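You operate a simulated robot arm through the tools that you are given. There is no shell and no other tool. Be economical: measure what you need, move in short steps, check, and stop when the job is done.

Carry out the task below with a simulated two-armed robot. There is one attempt and no reset: what you move stays moved.

JOB
Carry the blue tray with both arms and set it on the top of the pouch bench.

It is judged by the outcome, as a careful person would: the job done as asked, and still so three seconds after it is handed in. It fails if anything else is knocked over, pushed out of place, dropped, spilled or broken.

ROBOT AND FRAMES
Two 7-joint arms with two-finger parallel grippers on one trunk, on a base that drives. Base frame: it is fixed to the floor where the robot stands at the start and does not move with it; the origin is under the middle of the robot, x ahead of it, y to its left, z up. Lengths are in mm, angles in rad, forces in N, time in s.
The left shoulder is at the start at [50, 168, 1157], the right one opposite. With the tool pointing down near the work surface each hand reaches from about 100 to 660 mm from the robot's upright axis, wherever it stands, measured 20 degrees to its own side. Places, roughly: top of the pouch bench [-1300, 100, 800]. Payload 1.57 kg a hand.
The TCP of each hand is the grasp point between the finger pads, 30 mm short of the fingertips. In the tool frame z runs along the fingers and y along their closing line. Largest opening 80 mm; finger width 17, thickness 12; the body of the gripper, 40 by 82 mm, starts 80 mm behind the TCP.
Orientation is told as [roll, pitch, yaw] about the base's x, y, z axes, in that order, counted from this pose: with the fingers straight down and closing along the base's y, the tool's x points along the base's -x, its y along +y and its z along -z.

CONTROLS
- The arms move only by the tool send_rows. It takes "left_plan", "right_plan" or both (then of equal length, played together; a hand with none holds still); each is a list of rows, each a list of 3 entries, a list of its own where there are three numbers: the turn, a rotation vector about the tool's x, y, z in units of 6 degrees (1.0 is 6 degrees), then the shift along the tool's x, y, z in units of 20 mm (1.0 is 20 mm), then the opening in per cent of the stroke, from 0 (shut) to 100 (fully open). In form: [[[wx, wy, wz], [tx, ty, tz], claw], ...]. A call has 1 to 10 rows; each row shifts and turns the commanded pose from where the row before left it, along the tool's axes as they then stand. A call with a number of a shift or a turn outside -1 to 1 is refused whole. Rows are played at 5 a second. More than 50 mm and 0.15 rad between two rows, or a gripper value outside its range, and nothing of the call is played. Where a pose cannot be reached the arm comes as near as it can. A force on the tool above 40 N (or 10 N above the force at the start of the call, whichever is more), or a blocked arm, ends the call early, and 0.2 s more pass. The fingers move at their own pace (about 45 mm/s each) and stop on an object; they squeeze with about 42 N. The grip force told is the motor's: it shows also when the fingers shut on nothing. Time passes only in rows, and 0.2 s behind the last, so rows that do not move let the fingers close. The reply holds the time, the measured pose of the TCP, the force on the tool along the base axes, the opening and the grip force, in the units named above and with some noise, with the torque about the TCP (base axes, N m) and any sound that the robot's microphone picked up.
- Cameras (640 x 400 px; columns grow to the right, rows downward): "scene" is now at [131.5, 18.9, 1369.9]; the picture's right is [0.20, -0.98, 0.00], its down [-0.60, -0.12, -0.79] and it looks along [0.77, 0.16, -0.61] (base axes); focal length 272 px, centre (320, 200). "left" rides on the left gripper at [72, 7, -122] in its tool frame; the picture's right is [-0.09, 1.00, 0.00], its down [-0.84, -0.08, -0.54] and it looks along [-0.54, -0.05, 0.84] (tool axes); focal length 238 px, centre (320, 200). "right" rides on the right gripper at [72, -7, -122] in its tool frame; the picture's right is [0.09, 1.00, 0.00], its down [-0.84, 0.08, -0.54] and it looks along [-0.54, 0.05, 0.84] (tool axes); focal length 238 px, centre (320, 200). There is no depth. A picture from a camera that has moved, and an enlarged one, comes with that camera's place and axes in the base frame and with its lens. The place of the scene camera against the robot may be out by one fixed shift of up to 12 mm in any direction.
- capture(camera): a new picture of that camera. It takes no simulated time.
- raise_lower(by): slides the trunk up (or, below 0, down) by that many mm; the arms and the scene camera ride with it, the base frame stays. It gives what a move gives, with no picture.
- drive_base(legs): drives the robot by 1 to 6 legs, each [ahead, left, turn to the left] in mm, mm and rad, along the robot's own axes; the way and the turn of a leg run together, so that a leg with both is an arc; at most 1500 mm and 3.142 rad a leg. The arms and the cameras ride along, it lands a little off, and it stops where it bumps. It gives what a move gives.
- head_to(pan, tilt): turns the head with the scene camera to pan (to the left, within 1.396 rad either way) and tilt (down, from -0.506 to 1.204), counted from straight ahead of the robot. It gives what a move gives.
- enlarge(camera, box): a new picture of the part [left, top, right, bottom] of that camera's present view, enlarged. It takes no simulated time.
- close_job(): hands the job in; it is judged then, once.

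Work in short steps. Places have to be worked out from the pictures, the camera data and where the tool is seen: move nearer, look again, correct. Check each grasp and each placing, and mend what went wrong. You have 120 turns and 100 pictures in all, those below and enlarged ones among them. Open the grippers and draw the arms clear of the work before you hand the job in, unless the task says otherwise; then end with one line.

The tools are called after "Emit:" by a JSON object that holds its "method" and its "body". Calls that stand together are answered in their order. send_rows: Moves the arms, as the interface text tells. Its arguments: {"type":"object","properties":{"left_plan":{"type":"array","items":{"type":"array"}},"right_plan":{"type":"array","items":{"type":"array"}}},"required":[]} The other tools are called the same way: raise_lower (by) slides the trunk up or down; drive_base (legs) drives the base; head_to (pan, tilt) turns the head that bears the scene camera; capture (camera) takes a picture; enlarge (camera, box) takes an enlarged picture of a part of a camera's view; close_job () hands the job in.

At the start:

```text
time_s: 0.0
left_eef_pos: [360.3, 196.5, 1145.4]
left_tcp_rot: [-0.002, 0.0, 0.002]
left_force: [-0.3, 0.0, -0.5]
left_wrist_torque: [0.01, -0.01, 0.0]
left_width: 80.0
left_grasp_force: 0.1
right_eef_pos: [386.5, -137.7, 1122.9]
right_tcp_rot: [0.0, 0.0, -0.001]
right_force: [-0.2, -0.1, 0.3]
right_wrist_torque: [0.0, -0.03, -0.01]
right_width: 80.1
right_grasp_force: 0.0
trunk travel left (down, up): [-325.0, 118.0]
robot x, y, heading: [-0.8, -1.2, -0.004]
head pan, tilt: [0.204, 0.658]
```

scene: 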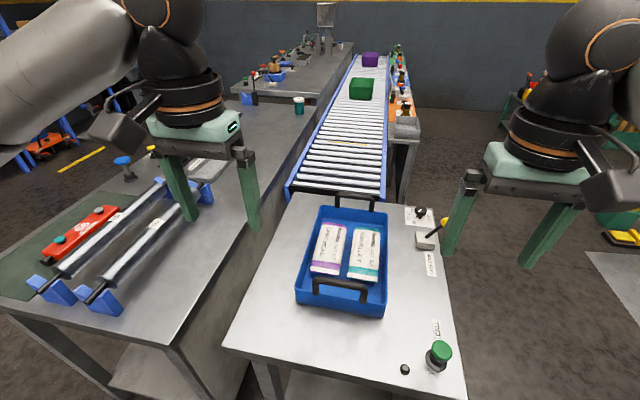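
right: 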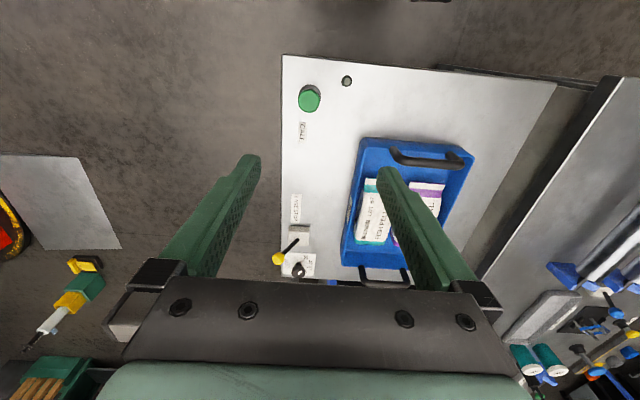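
left: 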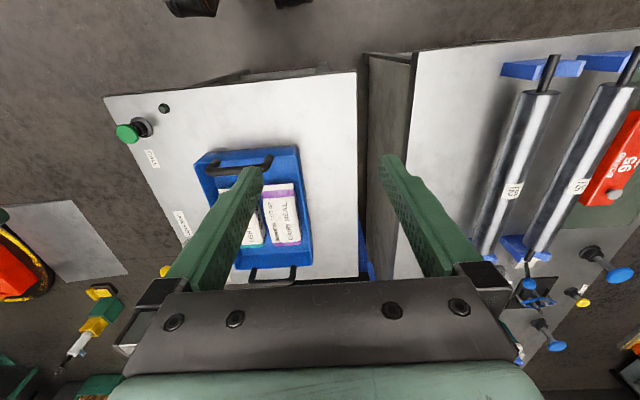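

The tray's handles lie near and far in x (about [473,46] and [795,48]), so I should probably work from the table's right side, facing it. I look around before driving.

Emit:
{"method": "head_to", "body": {"pan": -1.2, "tilt": 0.6}}

Emit:
{"method": "capture", "body": {"camera": "scene"}}

```text
time_s: 1.5
left_eef_pos: [361.1, 195.8, 1145.1]
left_tcp_rot: [-0.002, 0.0, 0.001]
left_force: [-0.8, -0.7, 0.2]
left_wrist_torque: [0.01, 0.01, -0.01]
left_width: 80.1
left_grasp_force: 0.0
right_eef_pos: [387.3, -136.5, 1124.1]
right_tcp_rot: [0.0, 0.0, -0.001]
right_force: [0.5, -0.1, 0.7]
right_wrist_torque: [-0.03, 0.0, 0.01]
right_width: 80.0
right_grasp_force: 0.1
trunk travel left (down, up): [-325.0, 118.0]
robot x, y, heading: [-1.3, 2.1, 0.002]
head pan, tilt: [-1.201, 0.6]
```

```text
96 pictures are left
camera scene: at [78.8, -81.0, 1375.0], right [-0.93, -0.36, 0.0], down [-0.2, 0.53, -0.83], along [0.3, -0.77, -0.56], focal length 272 px, centre (320, 200)
```

scene: 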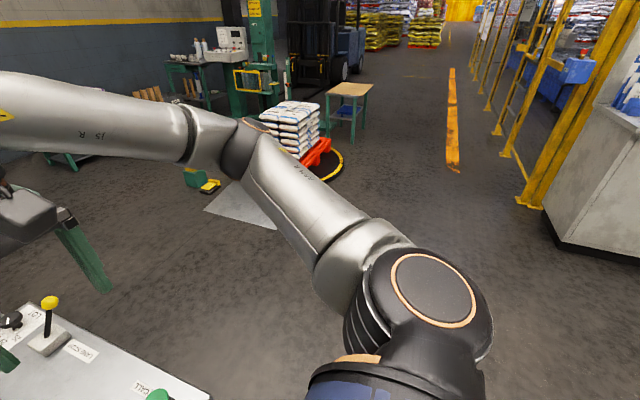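

The floor to the right is clear. I sidestep right, then turn left to face +y, which also lets me look back towards the pouch bench.

Emit:
{"method": "drive_base", "body": {"legs": [[0, -600, 0], [0, 0, 1.571]]}}

Emit:
{"method": "head_to", "body": {"pan": 1.35, "tilt": 0.5}}

Emit:
{"method": "capture", "body": {"camera": "scene"}}

```text
time_s: 8.8
left_eef_pos: [-206.0, -248.9, 1145.0]
left_tcp_rot: [0.0, 0.0, 1.594]
left_force: [-0.5, -0.1, 0.4]
left_wrist_torque: [0.02, 0.01, -0.01]
left_width: 80.0
left_grasp_force: 0.0
right_eef_pos: [128.8, -216.7, 1124.8]
right_tcp_rot: [0.0, -0.001, 1.592]
right_force: [0.1, 1.0, 0.9]
right_wrist_torque: [0.01, 0.03, 0.03]
right_width: 80.0
right_grasp_force: 0.1
trunk travel left (down, up): [-325.0, 118.0]
robot x, y, heading: [-0.6, -605.6, 1.591]
head pan, tilt: [-1.201, 0.6]
```

```text
time_s: 11.1
left_eef_pos: [-205.7, -248.8, 1144.8]
left_tcp_rot: [-0.002, -0.001, 1.593]
left_force: [0.3, -0.9, -0.1]
left_wrist_torque: [0.06, 0.01, -0.03]
left_width: 79.9
left_grasp_force: 0.1
right_eef_pos: [127.3, -216.0, 1123.6]
right_tcp_rot: [0.0, 0.001, 1.591]
right_force: [-0.1, 0.1, 0.6]
right_wrist_torque: [0.01, 0.02, 0.03]
right_width: 80.1
right_grasp_force: 0.0
trunk travel left (down, up): [-325.0, 118.0]
robot x, y, heading: [-0.7, -604.0, 1.594]
head pan, tilt: [1.349, 0.499]
```

```text
95 pictures are left
camera scene: at [-84.8, -546.6, 1384.1], right [0.2, 0.98, 0.0], down [0.47, -0.1, -0.88], along [-0.86, 0.18, -0.48], focal length 272 px, centre (320, 200)
```

scene: 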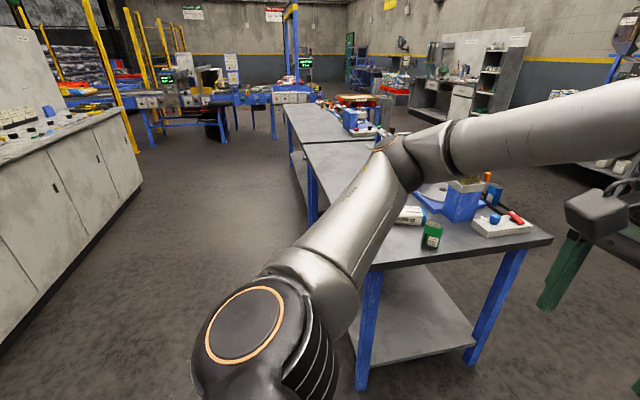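

The pouch bench is the blue-legged bench at x about -670..-1940, y about -280..420, reachable from the same aisle with the same heading. Now I slide along to be abreast of the tray.

Emit:
{"method": "drive_base", "body": {"legs": [[20, -634, -0.023]]}}

Emit:
{"method": "head_to", "body": {"pan": 0, "tilt": 0.8}}

Emit:
{"method": "capture", "body": {"camera": "scene"}}

```text
time_s: 14.7
left_eef_pos: [439.2, -221.2, 1145.5]
left_tcp_rot: [-0.002, 0.0, 1.562]
left_force: [0.3, -0.6, -0.4]
left_wrist_torque: [-0.01, 0.0, -0.02]
left_width: 80.1
left_grasp_force: 0.0
right_eef_pos: [774.3, -199.1, 1125.8]
right_tcp_rot: [0.0, -0.001, 1.557]
right_force: [1.1, -0.4, -0.1]
right_wrist_torque: [0.04, -0.02, -0.03]
right_width: 79.9
right_grasp_force: 0.1
trunk travel left (down, up): [-325.0, 118.0]
robot x, y, heading: [631.2, -584.2, 1.558]
head pan, tilt: [1.349, 0.499]
```

```text
time_s: 16.2
left_eef_pos: [438.0, -221.2, 1146.2]
left_tcp_rot: [-0.003, 0.0, 1.561]
left_force: [0.2, 0.0, 0.1]
left_wrist_torque: [0.02, -0.01, 0.0]
left_width: 79.9
left_grasp_force: 0.0
right_eef_pos: [772.3, -198.2, 1125.0]
right_tcp_rot: [0.001, 0.0, 1.559]
right_force: [0.2, -0.1, 1.6]
right_wrist_torque: [0.0, -0.01, 0.04]
right_width: 79.9
right_grasp_force: 0.1
trunk travel left (down, up): [-325.0, 118.0]
robot x, y, heading: [632.1, -584.3, 1.557]
head pan, tilt: [0.0, 0.799]
```

```text
94 pictures are left
camera scene: at [639.5, -462.0, 1358.1], right [1.0, -0.01, 0.0], down [-0.01, -0.72, -0.7], along [0.01, 0.7, -0.72], focal length 272 px, centre (320, 200)
```

scene: 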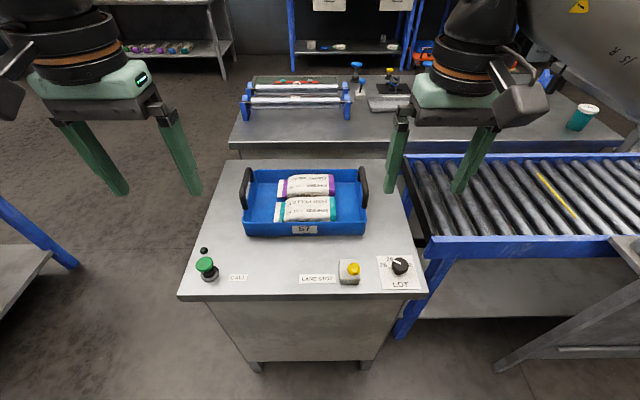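

The tray is centred near x≈608, y≈72, with the handle bars running along y at x≈452 and 765, so the present hand yaw fits. I drive up a little and look with the wrist cameras.

Emit:
{"method": "drive_base", "body": {"legs": [[60, 22, 0.013]]}}

Emit:
{"method": "capture", "body": {"camera": "left"}}

Emit:
{"method": "capture", "body": {"camera": "right"}}

Emit:
{"method": "enlarge", "body": {"camera": "scene", "box": [200, 130, 420, 268]}}

```text
time_s: 17.2
left_eef_pos: [412.8, -162.3, 1144.7]
left_tcp_rot: [-0.003, 0.0, 1.574]
left_force: [-0.7, -0.3, 0.1]
left_wrist_torque: [0.0, -0.01, -0.02]
left_width: 80.1
left_grasp_force: 0.2
right_eef_pos: [747.9, -136.8, 1123.7]
right_tcp_rot: [0.002, 0.0, 1.572]
right_force: [-0.3, -0.2, -0.2]
right_wrist_torque: [0.0, -0.01, -0.01]
right_width: 80.2
right_grasp_force: 0.2
trunk travel left (down, up): [-325.0, 118.0]
robot x, y, heading: [607.0, -523.0, 1.566]
head pan, tilt: [0.0, 0.799]
```

```text
93 pictures are left
camera left: at [406.8, -235.9, 1266.7], right [-1.0, 0.09, 0.0], down [0.07, 0.84, 0.54], along [0.05, 0.54, -0.84], focal length 238 px, centre (320, 200)
```

left: 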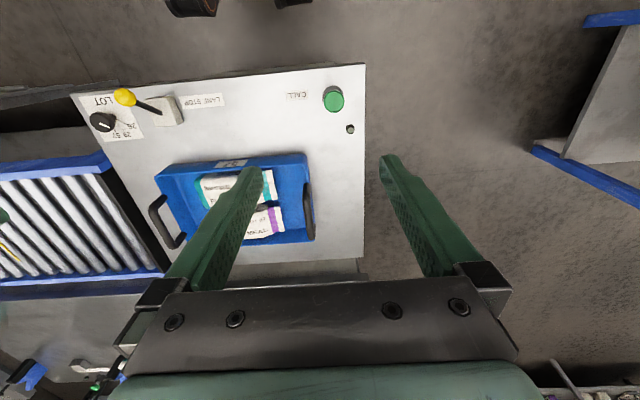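

```text
92 pictures are left
camera right: at [753.0, -209.2, 1245.8], right [-1.0, -0.09, 0.0], down [-0.08, 0.84, 0.54], along [-0.05, 0.54, -0.84], focal length 238 px, centre (320, 200)
```

right: 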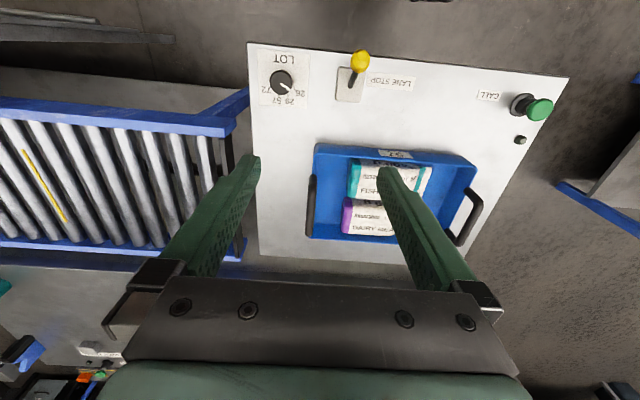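

```text
2.90 times, centred on (310, 199) of scene
camera zoom: at [616.1, -401.7, 1358.0], right [1.0, 0.0, 0.0], down [0.0, -0.72, -0.7], along [0.0, 0.7, -0.72], focal length 788 px, centre (349, 203)
```

zoom: 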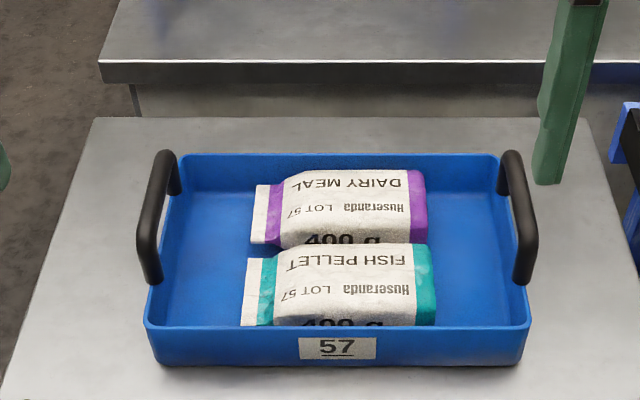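

Triangulating from the cameras, the handle bars are about at left [452, 38, ~893] and right [746, 32, ~893]. I bring both hands above them at TCP z≈1000 and look again.

Emit:
{"method": "send_rows", "body": {"left_plan": [[[0, 0, 0], [-0.987, -0.196, 0.72], 100], [[0, 0, 0], [-0.987, -0.196, 0.72], 100], [[0, 0, 0], [-0.987, -0.196, 0.72], 100], [[0, 0, 0], [-0.987, -0.196, 0.72], 100], [[0, 0, 0], [-0.987, -0.196, 0.72], 100], [[0, 0, 0], [-0.987, -0.196, 0.72], 100], [[0, 0, 0], [-0.987, -0.196, 0.72], 100], [[0, 0, 0], [-0.987, -0.196, 0.72], 100], [[0, 0, 0], [-0.987, -0.196, 0.72], 100], [[0, 0, 0], [-0.987, -0.196, 0.72], 100]], "right_plan": [[[0, 0, 0], [-0.845, 0.01, 0.62], 100], [[0, 0, 0], [-0.845, 0.01, 0.62], 100], [[0, 0, 0], [-0.845, 0.01, 0.62], 100], [[0, 0, 0], [-0.845, 0.01, 0.62], 100], [[0, 0, 0], [-0.845, 0.01, 0.62], 100], [[0, 0, 0], [-0.845, 0.01, 0.62], 100], [[0, 0, 0], [-0.845, 0.01, 0.62], 100], [[0, 0, 0], [-0.845, 0.01, 0.62], 100], [[0, 0, 0], [-0.845, 0.01, 0.62], 100], [[0, 0, 0], [-0.845, 0.01, 0.62], 100]]}}

Emit:
{"method": "capture", "body": {"camera": "left"}}

Emit:
{"method": "capture", "body": {"camera": "right"}}

Emit:
{"method": "capture", "body": {"camera": "scene"}}

```text
time_s: 19.4
left_eef_pos: [451.9, 34.9, 1001.2]
left_tcp_rot: [-0.003, 0.001, 1.573]
left_force: [0.3, 0.6, 0.2]
left_wrist_torque: [-0.03, 0.01, -0.05]
left_width: 80.1
left_grasp_force: 0.0
right_eef_pos: [744.4, 33.2, 1001.1]
right_tcp_rot: [0.0, 0.0, 1.571]
right_force: [-0.4, 0.2, -0.2]
right_wrist_torque: [0.01, -0.02, 0.0]
right_width: 80.3
right_grasp_force: 0.0
trunk travel left (down, up): [-325.0, 118.0]
robot x, y, heading: [609.8, -521.5, 1.567]
head pan, tilt: [0.0, 0.799]
```

```text
90 pictures are left
camera left: at [446.0, -37.1, 1123.1], right [-1.0, 0.09, 0.0], down [0.07, 0.84, 0.54], along [0.05, 0.54, -0.84], focal length 238 px, centre (320, 200)
```

left: 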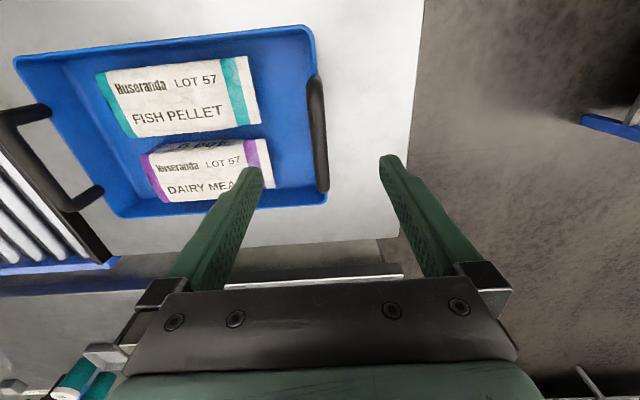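

```text
89 pictures are left
camera right: at [751.7, -40.0, 1122.1], right [-1.0, -0.09, 0.0], down [-0.08, 0.84, 0.54], along [-0.05, 0.54, -0.84], focal length 238 px, centre (320, 200)
```

right: 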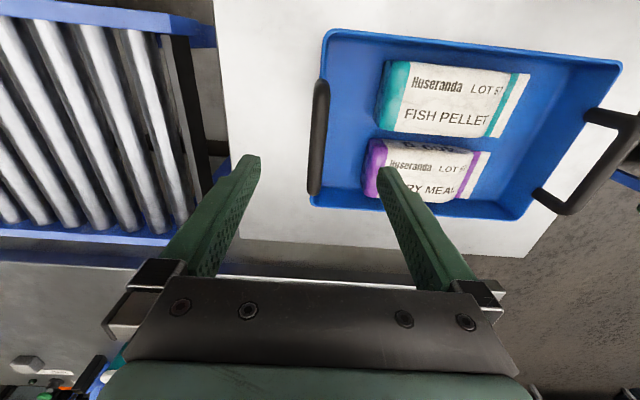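

```text
88 pictures are left
camera scene: at [616.6, -402.1, 1358.1], right [1.0, 0.0, 0.0], down [0.0, -0.72, -0.7], along [0.0, 0.7, -0.72], focal length 272 px, centre (320, 200)
```

scene: 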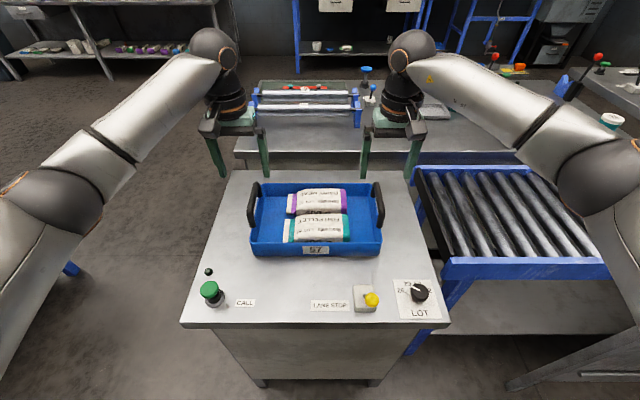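

Bars triangulate to about x=455 (left) and x=747 (right), y≈39, z≈897. I narrow the openings, centre and descend 55 mm, then check.

Emit:
{"method": "send_rows", "body": {"left_plan": [[[0, 0, 0], [-0.12, -0.08, 0.9], 65], [[0, 0, 0], [-0.12, -0.08, 0.9], 65], [[0, 0, 0], [0, 0, 0.95], 65]], "right_plan": [[[0, 0, 0], [-0.15, -0.06, 0.9], 65], [[0, 0, 0], [-0.15, -0.06, 0.9], 65], [[0, 0, 0], [0, 0, 0.95], 65]]}}

Emit:
{"method": "capture", "body": {"camera": "left"}}

Emit:
{"method": "capture", "body": {"camera": "right"}}

Emit:
{"method": "enlarge", "body": {"camera": "scene", "box": [190, 100, 440, 256]}}

```text
time_s: 20.2
left_eef_pos: [455.2, 39.3, 947.1]
left_tcp_rot: [-0.002, 0.001, 1.574]
left_force: [0.6, -0.4, 0.5]
left_wrist_torque: [0.03, 0.0, 0.0]
left_width: 51.8
left_grasp_force: 0.0
right_eef_pos: [747.6, 36.5, 945.1]
right_tcp_rot: [0.001, -0.001, 1.571]
right_force: [-0.6, -0.2, 0.7]
right_wrist_torque: [-0.01, -0.03, -0.04]
right_width: 52.1
right_grasp_force: 0.0
trunk travel left (down, up): [-325.0, 118.0]
robot x, y, heading: [610.9, -524.4, 1.573]
head pan, tilt: [0.0, 0.799]
```

```text
87 pictures are left
camera left: at [449.3, -33.5, 1068.4], right [-1.0, 0.09, 0.0], down [0.07, 0.84, 0.54], along [0.05, 0.54, -0.84], focal length 238 px, centre (320, 200)
```

left: 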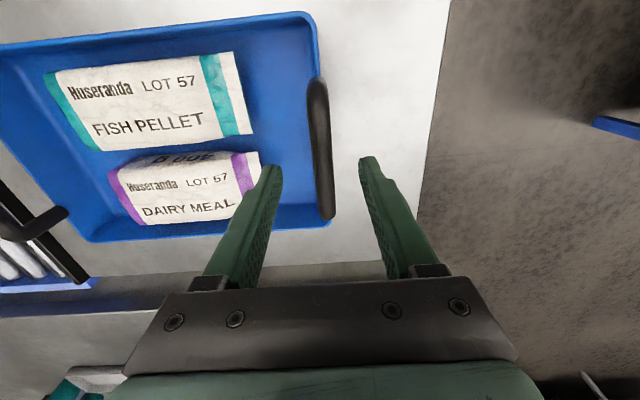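

```text
86 pictures are left
camera right: at [754.1, -35.6, 1066.6], right [-1.0, -0.09, 0.0], down [-0.08, 0.84, 0.54], along [-0.05, 0.54, -0.84], focal length 238 px, centre (320, 200)
```

right: 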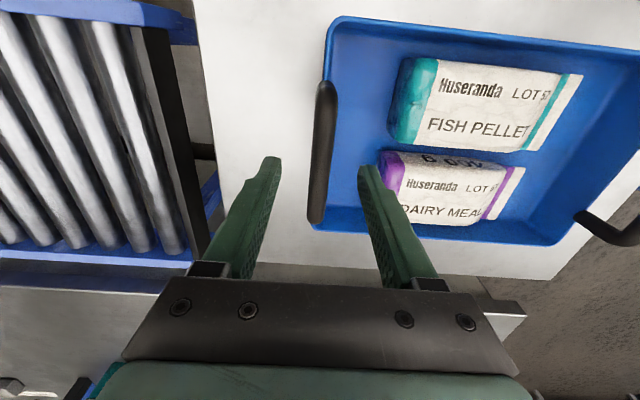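

```text
2.56 times, centred on (315, 178) of scene
camera zoom: at [616.5, -402.3, 1358.1], right [1.0, 0.0, 0.0], down [0.0, -0.72, -0.7], along [0.0, 0.7, -0.72], focal length 696 px, centre (333, 256)
```

zoom: 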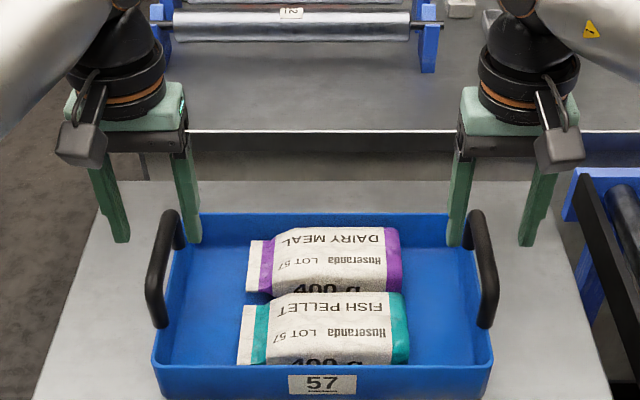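

Both hands are centred over the bars (left x≈455.6, right ≈746, y≈40). I descend the remaining 52 mm with the fingers straddling the bars.

Emit:
{"method": "send_rows", "body": {"left_plan": [[[0, 0, 0], [-0.05, 0, 0.9], 65], [[0, 0, 0], [0, 0, 0.9], 65], [[0, 0, 0], [0, 0, 0.85], 65]], "right_plan": [[[0, 0, 0], [-0.15, 0.06, 0.85], 65], [[0, 0, 0], [0, 0, 0.85], 65], [[0, 0, 0], [0, 0, 0.85], 65]]}}

Emit:
{"method": "capture", "body": {"camera": "left"}}

Emit:
{"method": "capture", "body": {"camera": "right"}}

Emit:
{"method": "enlarge", "body": {"camera": "scene", "box": [190, 100, 440, 256]}}

```text
time_s: 21.0
left_eef_pos: [455.2, 39.6, 892.8]
left_tcp_rot: [0.0, 0.002, 1.574]
left_force: [0.0, 1.0, 0.3]
left_wrist_torque: [-0.03, 0.01, -0.04]
left_width: 52.3
left_grasp_force: 0.1
right_eef_pos: [747.3, 41.1, 893.4]
right_tcp_rot: [0.001, 0.001, 1.571]
right_force: [0.6, 0.0, 0.2]
right_wrist_torque: [0.0, 0.02, -0.02]
right_width: 52.3
right_grasp_force: 0.1
trunk travel left (down, up): [-325.0, 118.0]
robot x, y, heading: [610.1, -526.7, 1.572]
head pan, tilt: [0.0, 0.799]
```

```text
84 pictures are left
camera left: at [449.0, -33.1, 1014.5], right [-1.0, 0.09, 0.0], down [0.07, 0.84, 0.54], along [0.05, 0.54, -0.84], focal length 238 px, centre (320, 200)
```

left: 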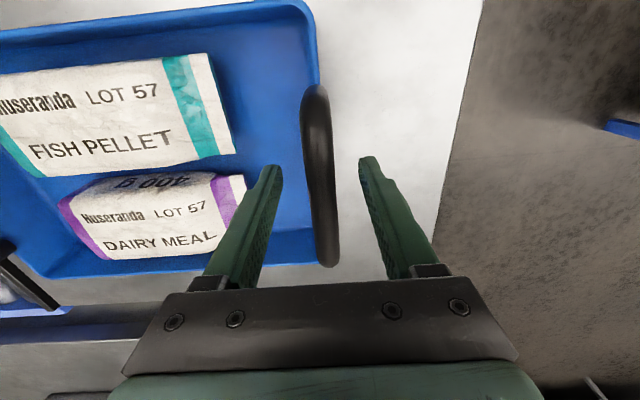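

```text
83 pictures are left
camera right: at [753.1, -31.4, 1015.5], right [-1.0, -0.09, 0.0], down [-0.08, 0.84, 0.54], along [-0.05, 0.54, -0.84], focal length 238 px, centre (320, 200)
```

right: 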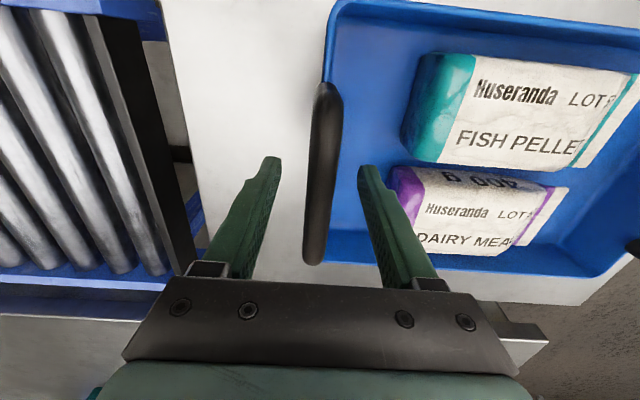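

```text
2.56 times, centred on (315, 178) of scene
camera zoom: at [616.5, -402.4, 1358.1], right [1.0, 0.0, 0.0], down [0.0, -0.72, -0.7], along [0.0, 0.7, -0.72], focal length 696 px, centre (333, 256)
```

zoom: 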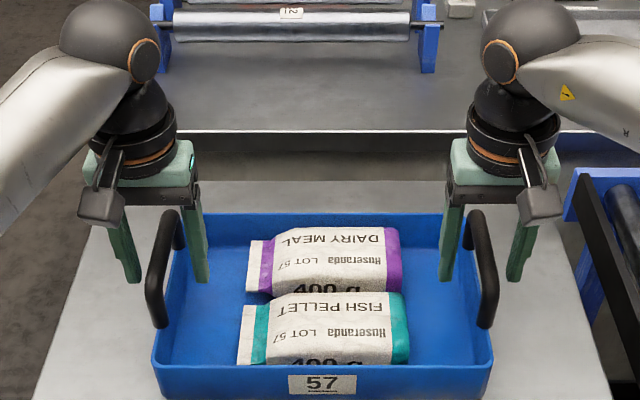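

The fingers straddle both bars at their middle. I shut both grippers.

Emit:
{"method": "send_rows", "body": {"left_plan": [[[0, 0, 0], [0, 0, 0], 0], [[0, 0, 0], [0, 0, 0], 0], [[0, 0, 0], [0, 0, 0], 0], [[0, 0, 0], [0, 0, 0], 0]], "right_plan": [[[0, 0, 0], [0, 0, 0], 0], [[0, 0, 0], [0, 0, 0], 0], [[0, 0, 0], [0, 0, 0], 0], [[0, 0, 0], [0, 0, 0], 0]]}}

Emit:
{"method": "capture", "body": {"camera": "left"}}

Emit:
{"method": "capture", "body": {"camera": "right"}}

```text
time_s: 22.0
left_eef_pos: [453.6, 38.5, 893.3]
left_tcp_rot: [0.0, 0.0, 1.577]
left_force: [-6.9, 0.1, -0.2]
left_wrist_torque: [0.03, -0.04, -0.06]
left_width: 15.6
left_grasp_force: 30.7
right_eef_pos: [747.7, 40.0, 893.2]
right_tcp_rot: [-0.003, 0.0, 1.571]
right_force: [4.6, -0.3, 0.3]
right_wrist_torque: [0.11, 0.03, 0.0]
right_width: 15.5
right_grasp_force: 29.8
trunk travel left (down, up): [-325.0, 118.0]
robot x, y, heading: [611.0, -525.9, 1.573]
head pan, tilt: [0.0, 0.799]
```

```text
81 pictures are left
camera left: at [447.9, -33.2, 1014.5], right [-1.0, 0.09, 0.0], down [0.07, 0.84, 0.54], along [0.05, 0.54, -0.84], focal length 238 px, centre (320, 200)
```

left: 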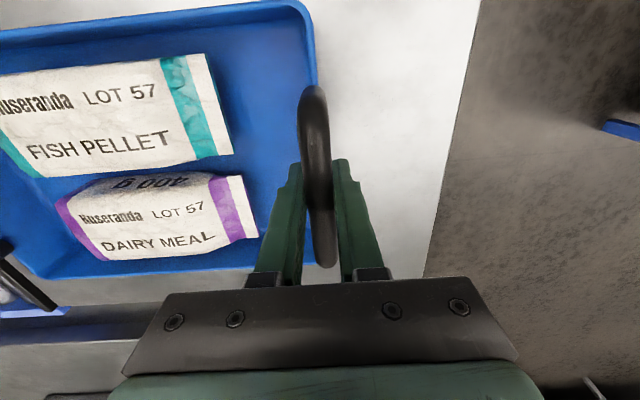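

```text
80 pictures are left
camera right: at [753.1, -31.6, 1015.6], right [-1.0, -0.09, 0.0], down [-0.08, 0.84, 0.54], along [-0.05, 0.54, -0.84], focal length 238 px, centre (320, 200)
```

right: 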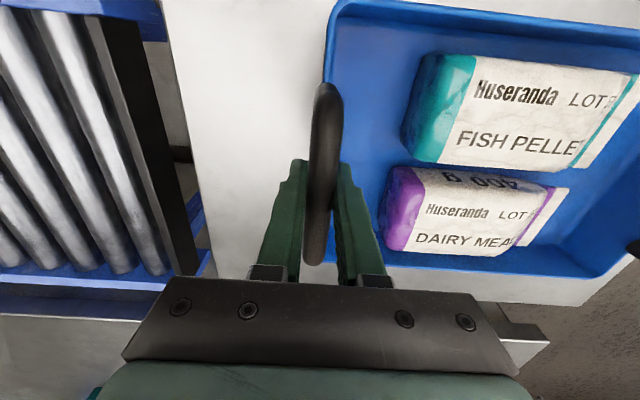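

Both grips hold (15.5 mm, ~30 N). I lift with the trunk so both hands rise evenly, first a little.

Emit:
{"method": "raise_lower", "body": {"by": 30}}

Emit:
{"method": "capture", "body": {"camera": "scene"}}

```text
time_s: 22.7
left_eef_pos: [453.9, 40.1, 921.2]
left_tcp_rot: [0.0, 0.003, 1.572]
left_force: [-9.2, -0.2, -4.9]
left_wrist_torque: [-0.01, -0.05, -0.06]
left_width: 15.5
left_grasp_force: 31.1
right_eef_pos: [748.9, 42.0, 923.2]
right_tcp_rot: [-0.002, 0.001, 1.57]
right_force: [8.4, 0.4, -5.3]
right_wrist_torque: [-0.03, 0.02, 0.04]
right_width: 15.2
right_grasp_force: 31.3
trunk travel left (down, up): [-355.0, 88.0]
robot x, y, heading: [608.4, -527.8, 1.572]
head pan, tilt: [0.0, 0.799]
```

```text
79 pictures are left
camera scene: at [616.5, -401.1, 1387.9], right [1.0, 0.0, 0.0], down [0.0, -0.72, -0.7], along [0.0, 0.7, -0.72], focal length 272 px, centre (320, 200)
```

scene: 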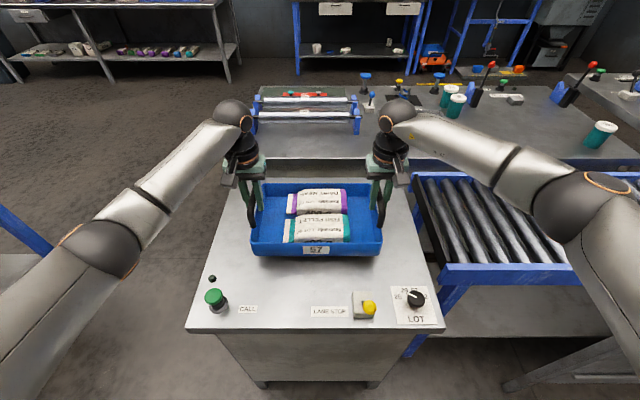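

The tray hangs level, about 5 N per hand. I raise further and back away from the table.

Emit:
{"method": "raise_lower", "body": {"by": 85}}

Emit:
{"method": "drive_base", "body": {"legs": [[-480, 0, 0]]}}

Emit:
{"method": "head_to", "body": {"pan": 0.9, "tilt": 0.5}}

Emit:
{"method": "capture", "body": {"camera": "scene"}}

```text
time_s: 23.9
left_eef_pos: [454.6, 40.6, 1007.1]
left_tcp_rot: [0.0, 0.001, 1.575]
left_force: [-13.0, 0.1, -4.9]
left_wrist_torque: [-0.05, -0.1, -0.1]
left_width: 15.2
left_grasp_force: 30.9
right_eef_pos: [747.1, 42.6, 1007.7]
right_tcp_rot: [-0.003, 0.001, 1.572]
right_force: [13.1, 0.8, -6.7]
right_wrist_torque: [0.01, 0.09, 0.01]
right_width: 15.4
right_grasp_force: 30.8
trunk travel left (down, up): [-440.0, 3.0]
robot x, y, heading: [610.2, -524.0, 1.57]
head pan, tilt: [0.0, 0.799]
```

```text
time_s: 26.8
left_eef_pos: [458.8, -441.4, 1006.0]
left_tcp_rot: [0.001, 0.002, 1.562]
left_force: [-17.2, 0.0, -5.8]
left_wrist_torque: [-0.01, -0.14, -0.06]
left_width: 15.6
left_grasp_force: 30.7
right_eef_pos: [752.3, -442.9, 1007.9]
right_tcp_rot: [0.001, 0.0, 1.56]
right_force: [16.7, 0.2, -6.1]
right_wrist_torque: [-0.03, 0.11, 0.0]
right_width: 15.5
right_grasp_force: 31.3
trunk travel left (down, up): [-440.0, 3.0]
robot x, y, heading: [605.6, -1007.3, 1.559]
head pan, tilt: [0.0, 0.799]
```

```text
time_s: 28.0
left_eef_pos: [457.3, -441.2, 1008.4]
left_tcp_rot: [0.0, 0.001, 1.564]
left_force: [-0.6, 0.2, -5.0]
left_wrist_torque: [0.0, 0.01, -0.08]
left_width: 15.2
left_grasp_force: 31.7
right_eef_pos: [751.9, -442.6, 1007.8]
right_tcp_rot: [-0.001, 0.002, 1.561]
right_force: [-1.2, 1.1, -5.3]
right_wrist_torque: [-0.02, -0.02, 0.02]
right_width: 15.3
right_grasp_force: 30.9
trunk travel left (down, up): [-440.0, 3.0]
robot x, y, heading: [608.2, -1007.4, 1.561]
head pan, tilt: [0.901, 0.499]
```

```text
78 pictures are left
camera scene: at [544.1, -907.7, 1498.9], right [0.63, 0.78, 0.0], down [0.37, -0.3, -0.88], along [-0.68, 0.55, -0.48], focal length 272 px, centre (320, 200)
```

scene: 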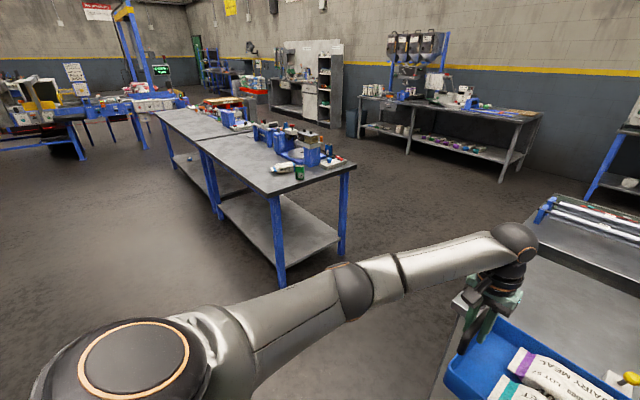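

Tray is secure and clear of the table; the near strip of the pouch bench looks empty. I drive left along the aisle to abreast of it.

Emit:
{"method": "drive_base", "body": {"legs": [[0, 1100, 0.008], [0, 800, 0]]}}

Emit:
{"method": "head_to", "body": {"pan": 0, "tilt": 0.6}}

Emit:
{"method": "capture", "body": {"camera": "scene"}}

```text
time_s: 37.4
left_eef_pos: [-1420.0, -415.2, 1006.7]
left_tcp_rot: [-0.001, 0.0, 1.558]
left_force: [-1.1, 0.2, -4.8]
left_wrist_torque: [-0.04, -0.01, -0.09]
left_width: 15.3
left_grasp_force: 31.7
right_eef_pos: [-1125.7, -418.0, 1008.2]
right_tcp_rot: [-0.003, 0.001, 1.553]
right_force: [0.9, 0.3, -6.2]
right_wrist_torque: [-0.02, 0.02, 0.02]
right_width: 15.3
right_grasp_force: 31.0
trunk travel left (down, up): [-440.0, 3.0]
robot x, y, heading: [-1273.5, -983.2, 1.555]
head pan, tilt: [0.901, 0.499]
```

```text
time_s: 38.6
left_eef_pos: [-1420.5, -414.6, 1007.6]
left_tcp_rot: [0.001, 0.003, 1.559]
left_force: [0.9, -0.4, -5.0]
left_wrist_torque: [-0.04, 0.01, -0.07]
left_width: 15.6
left_grasp_force: 31.1
right_eef_pos: [-1125.7, -417.9, 1008.6]
right_tcp_rot: [-0.002, 0.003, 1.553]
right_force: [-0.6, 0.2, -5.8]
right_wrist_torque: [-0.02, 0.02, 0.01]
right_width: 15.2
right_grasp_force: 31.5
trunk travel left (down, up): [-440.0, 3.0]
robot x, y, heading: [-1273.5, -979.1, 1.554]
head pan, tilt: [0.0, 0.6]
```

```text
77 pictures are left
camera scene: at [-1264.5, -851.2, 1489.8], right [1.0, -0.01, 0.0], down [-0.01, -0.57, -0.82], along [0.01, 0.82, -0.57], focal length 272 px, centre (320, 200)
```

scene: 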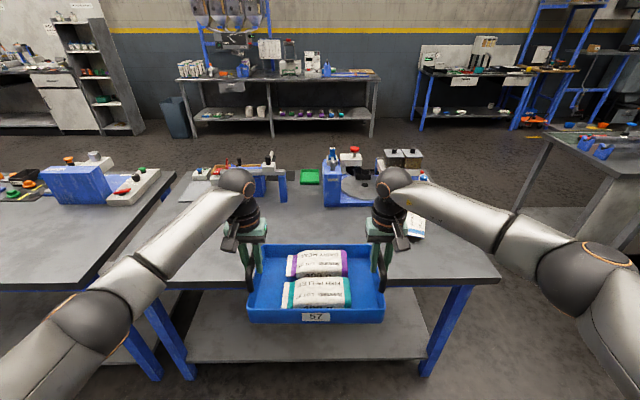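

The bench spans x≈-1938..-702, front edge y≈-310, and it's clear around x≈-1270 between y=-310 and ≈80. I drive ahead 290 mm to bring the tray centre to y≈-125.

Emit:
{"method": "drive_base", "body": {"legs": [[290, 0, 0.016]]}}

Emit:
{"method": "head_to", "body": {"pan": 0, "tilt": 0.8}}

Emit:
{"method": "capture", "body": {"camera": "scene"}}

Emit:
{"method": "capture", "body": {"camera": "left"}}

Emit:
{"method": "capture", "body": {"camera": "right"}}

```text
time_s: 40.6
left_eef_pos: [-1426.5, -130.7, 1007.4]
left_tcp_rot: [0.001, 0.002, 1.576]
left_force: [0.1, -0.3, -4.7]
left_wrist_torque: [-0.08, 0.03, -0.08]
left_width: 15.3
left_grasp_force: 31.2
right_eef_pos: [-1134.1, -129.4, 1007.4]
right_tcp_rot: [-0.001, 0.001, 1.57]
right_force: [-0.5, 0.0, -6.4]
right_wrist_torque: [-0.02, -0.01, -0.01]
right_width: 15.2
right_grasp_force: 31.5
trunk travel left (down, up): [-440.0, 3.0]
robot x, y, heading: [-1271.1, -694.8, 1.571]
head pan, tilt: [0.0, 0.6]
```

```text
time_s: 41.4
left_eef_pos: [-1428.1, -132.1, 1007.2]
left_tcp_rot: [0.0, 0.0, 1.576]
left_force: [1.0, 0.4, -5.4]
left_wrist_torque: [-0.02, 0.01, -0.06]
left_width: 15.2
left_grasp_force: 31.2
right_eef_pos: [-1133.8, -130.1, 1006.1]
right_tcp_rot: [-0.001, 0.003, 1.572]
right_force: [-1.3, 1.2, -5.1]
right_wrist_torque: [-0.01, 0.02, 0.01]
right_width: 15.4
right_grasp_force: 30.6
trunk travel left (down, up): [-440.0, 3.0]
robot x, y, heading: [-1269.7, -699.1, 1.573]
head pan, tilt: [0.0, 0.799]
```

```text
76 pictures are left
camera scene: at [-1264.6, -573.1, 1473.0], right [1.0, 0.0, 0.0], down [0.0, -0.72, -0.7], along [0.0, 0.7, -0.72], focal length 272 px, centre (320, 200)
```

scene: 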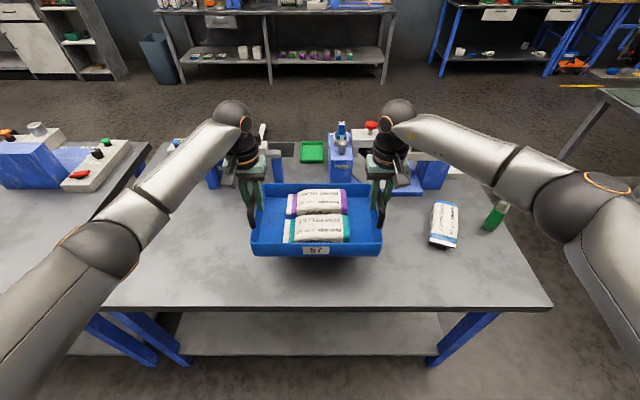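

```text
75 pictures are left
camera left: at [-1432.8, -204.3, 1128.7], right [-1.0, 0.09, 0.0], down [0.07, 0.84, 0.54], along [0.05, 0.54, -0.84], focal length 238 px, centre (320, 200)
```

left: 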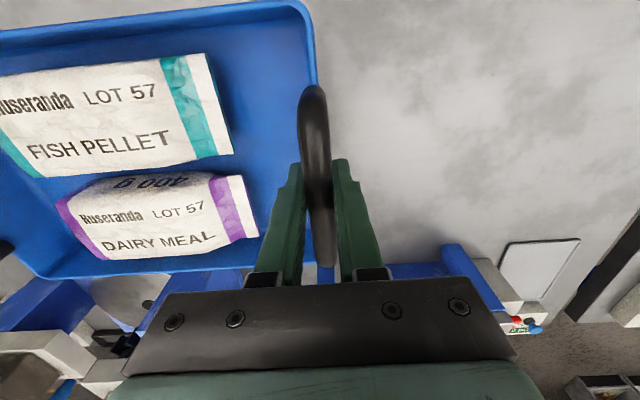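

```text
74 pictures are left
camera right: at [-1127.6, -202.4, 1129.7], right [-1.0, -0.09, 0.0], down [-0.08, 0.84, 0.54], along [-0.05, 0.54, -0.84], focal length 238 px, centre (320, 200)
```

right: 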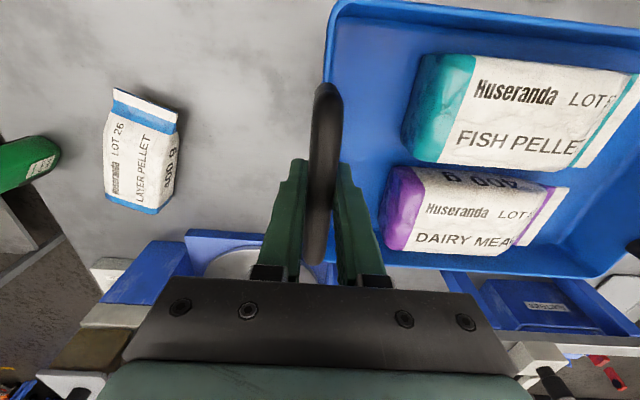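

The tray footprint (y≈-217..-35) is clear: fixtures start at y≈80+ and the pouch is to the right. I lower the trunk, stopping just short of contact.

Emit:
{"method": "raise_lower", "body": {"by": -100}}

Emit:
{"method": "capture", "body": {"camera": "scene"}}

```text
time_s: 42.7
left_eef_pos: [-1428.4, -131.0, 906.6]
left_tcp_rot: [0.001, 0.002, 1.575]
left_force: [1.4, -0.1, -5.6]
left_wrist_torque: [-0.01, -0.01, -0.07]
left_width: 15.2
left_grasp_force: 31.2
right_eef_pos: [-1134.1, -129.8, 909.1]
right_tcp_rot: [-0.001, 0.001, 1.57]
right_force: [-0.6, -0.2, -5.8]
right_wrist_torque: [-0.06, 0.03, 0.01]
right_width: 15.3
right_grasp_force: 31.2
trunk travel left (down, up): [-340.0, 103.0]
robot x, y, heading: [-1273.1, -695.0, 1.568]
head pan, tilt: [0.0, 0.799]
```

```text
73 pictures are left
camera scene: at [-1264.6, -573.3, 1373.0], right [1.0, 0.0, 0.0], down [0.0, -0.72, -0.7], along [0.0, 0.7, -0.72], focal length 272 px, centre (320, 200)
```

scene: 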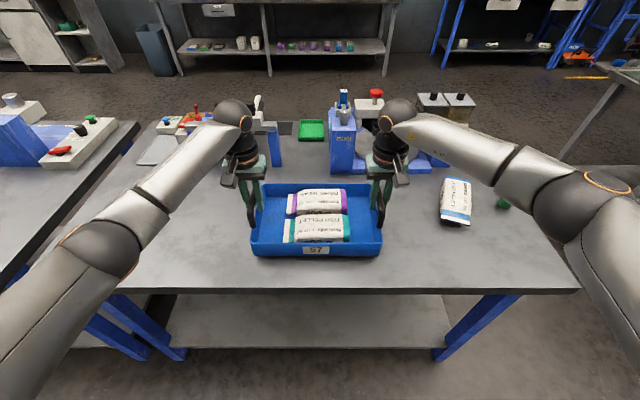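

Still hanging (5–6 N each). I lower in small steps and watch for the forces to drop.

Emit:
{"method": "raise_lower", "body": {"by": -10}}

Emit:
{"method": "raise_lower", "body": {"by": -4}}

```text
time_s: 43.3
left_eef_pos: [-1428.0, -132.2, 897.0]
left_tcp_rot: [0.0, 0.001, 1.577]
left_force: [1.0, 0.2, -5.2]
left_wrist_torque: [-0.03, -0.02, -0.08]
left_width: 15.4
left_grasp_force: 31.3
right_eef_pos: [-1133.6, -130.4, 897.5]
right_tcp_rot: [-0.002, 0.001, 1.572]
right_force: [-1.1, 1.1, -6.6]
right_wrist_torque: [0.0, 0.02, 0.01]
right_width: 15.7
right_grasp_force: 31.3
trunk travel left (down, up): [-330.0, 113.0]
robot x, y, heading: [-1276.8, -693.3, 1.569]
head pan, tilt: [0.0, 0.799]
```

```text
time_s: 43.8
left_eef_pos: [-1427.4, -130.7, 893.7]
left_tcp_rot: [0.0, 0.001, 1.576]
left_force: [1.5, 0.6, -4.7]
left_wrist_torque: [0.17, -0.01, -0.08]
left_width: 15.5
left_grasp_force: 31.3
right_eef_pos: [-1134.1, -130.0, 894.1]
right_tcp_rot: [-0.002, -0.002, 1.571]
right_force: [0.3, -0.2, -4.1]
right_wrist_torque: [0.12, -0.03, 0.03]
right_width: 15.6
right_grasp_force: 31.3
trunk travel left (down, up): [-326.0, 117.0]
robot x, y, heading: [-1271.2, -697.9, 1.572]
head pan, tilt: [0.0, 0.799]
```

Torques just began to change, so contact is starting. One more small step at a time.

Emit:
{"method": "raise_lower", "body": {"by": -2}}

```text
time_s: 44.3
left_eef_pos: [-1426.8, -131.4, 893.4]
left_tcp_rot: [-0.002, -0.001, 1.575]
left_force: [0.0, 3.4, 3.5]
left_wrist_torque: [-0.54, -0.01, -0.1]
left_width: 15.4
left_grasp_force: 31.0
right_eef_pos: [-1134.6, -130.2, 893.5]
right_tcp_rot: [0.001, -0.003, 1.571]
right_force: [-0.3, 1.5, 5.9]
right_wrist_torque: [-0.54, 0.01, 0.08]
right_width: 15.3
right_grasp_force: 31.0
trunk travel left (down, up): [-324.0, 119.0]
robot x, y, heading: [-1270.9, -694.3, 1.57]
head pan, tilt: [0.0, 0.799]
```

The force has turned upward: the tray rests on the bench. I open the fingers to 65%.

Emit:
{"method": "send_rows", "body": {"left_plan": [[[0, 0, 0], [0, 0, 0], 65], [[0, 0, 0], [0, 0, 0], 65], [[0, 0, 0], [0, 0, 0], 65], [[0, 0, 0], [0, 0, 0], 65]], "right_plan": [[[0, 0, 0], [0, 0, 0], 65], [[0, 0, 0], [0, 0, 0], 65], [[0, 0, 0], [0, 0, 0], 65], [[0, 0, 0], [0, 0, 0], 65]]}}

Emit:
{"method": "capture", "body": {"camera": "left"}}

Emit:
{"method": "capture", "body": {"camera": "right"}}

```text
time_s: 45.3
left_eef_pos: [-1426.8, -131.5, 892.7]
left_tcp_rot: [0.0, 0.0, 1.576]
left_force: [0.0, -0.2, -0.4]
left_wrist_torque: [0.01, -0.04, 0.0]
left_width: 51.7
left_grasp_force: 0.0
right_eef_pos: [-1133.5, -130.1, 892.2]
right_tcp_rot: [-0.002, 0.0, 1.571]
right_force: [-0.5, 0.1, -0.4]
right_wrist_torque: [0.04, 0.01, -0.01]
right_width: 52.1
right_grasp_force: 0.2
trunk travel left (down, up): [-324.0, 119.0]
robot x, y, heading: [-1271.1, -697.7, 1.569]
head pan, tilt: [0.0, 0.799]
```

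```text
72 pictures are left
camera left: at [-1432.8, -205.0, 1013.3], right [-1.0, 0.09, 0.0], down [0.07, 0.84, 0.54], along [0.05, 0.54, -0.84], focal length 238 px, centre (320, 200)
```

left: 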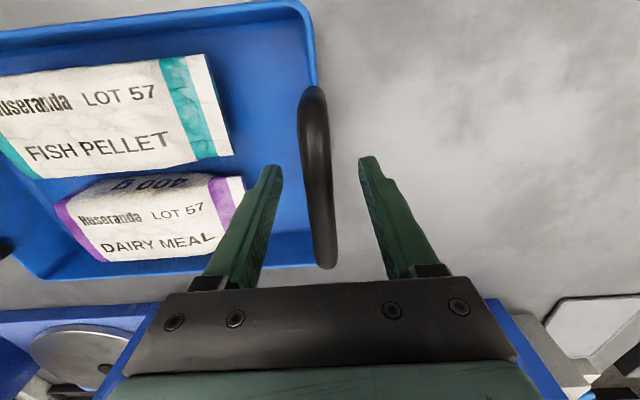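

```text
71 pictures are left
camera right: at [-1127.6, -203.2, 1014.4], right [-1.0, -0.09, 0.0], down [-0.08, 0.84, 0.54], along [-0.05, 0.54, -0.84], focal length 238 px, centre (320, 200)
```

right: 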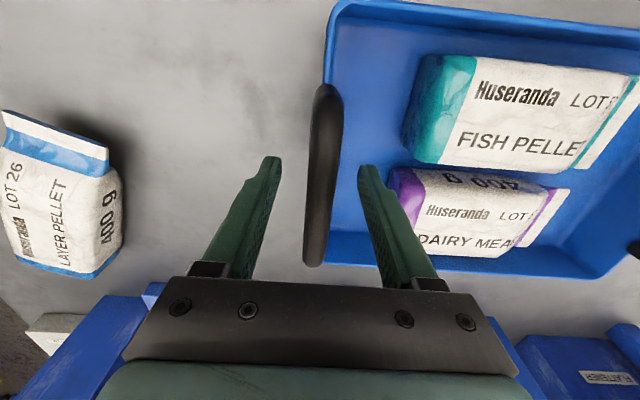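

Both grips are released and the fingers stand clear of the bars. I raise the trunk straight up and back away.

Emit:
{"method": "raise_lower", "body": {"by": 118}}

Emit:
{"method": "drive_base", "body": {"legs": [[-350, 0, 0]]}}

Emit:
{"method": "capture", "body": {"camera": "scene"}}

```text
time_s: 46.8
left_eef_pos: [-1427.4, -132.3, 1009.0]
left_tcp_rot: [0.0, -0.001, 1.577]
left_force: [0.8, -0.8, -0.3]
left_wrist_torque: [0.0, 0.02, -0.01]
left_width: 52.0
left_grasp_force: 0.1
right_eef_pos: [-1133.4, -131.4, 1009.8]
right_tcp_rot: [-0.003, 0.002, 1.57]
right_force: [-0.3, 0.0, -0.1]
right_wrist_torque: [-0.03, 0.02, 0.03]
right_width: 52.1
right_grasp_force: 0.1
trunk travel left (down, up): [-442.0, 1.0]
robot x, y, heading: [-1274.6, -693.9, 1.571]
head pan, tilt: [0.0, 0.799]
```

```text
time_s: 49.1
left_eef_pos: [-1424.9, -479.3, 1009.9]
left_tcp_rot: [0.0, 0.0, 1.568]
left_force: [-0.3, -0.4, -0.3]
left_wrist_torque: [0.04, 0.02, 0.02]
left_width: 52.1
left_grasp_force: 0.0
right_eef_pos: [-1130.8, -480.4, 1010.9]
right_tcp_rot: [-0.003, 0.0, 1.562]
right_force: [0.1, 0.7, -0.1]
right_wrist_torque: [0.01, -0.01, 0.02]
right_width: 52.1
right_grasp_force: 0.1
trunk travel left (down, up): [-442.0, 1.0]
robot x, y, heading: [-1272.5, -1045.9, 1.562]
head pan, tilt: [0.0, 0.799]
```

```text
70 pictures are left
camera scene: at [-1264.6, -923.5, 1475.2], right [1.0, -0.01, 0.0], down [-0.01, -0.72, -0.7], along [0.0, 0.7, -0.72], focal length 272 px, centre (320, 200)
```

scene: 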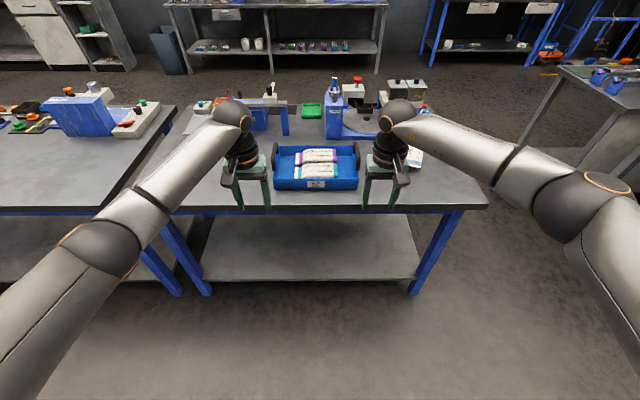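

The tray stands level on the pouch bench with both bags in it, the nearby items look undisturbed, and the arms are clear. I hand in.

Emit:
{"method": "close_job", "body": {}}

```text
The job is handed in.
```

The blue tray was carried with both arms and set on the top of the pouch bench. Both bags are still in it, and the arms are open and clear.
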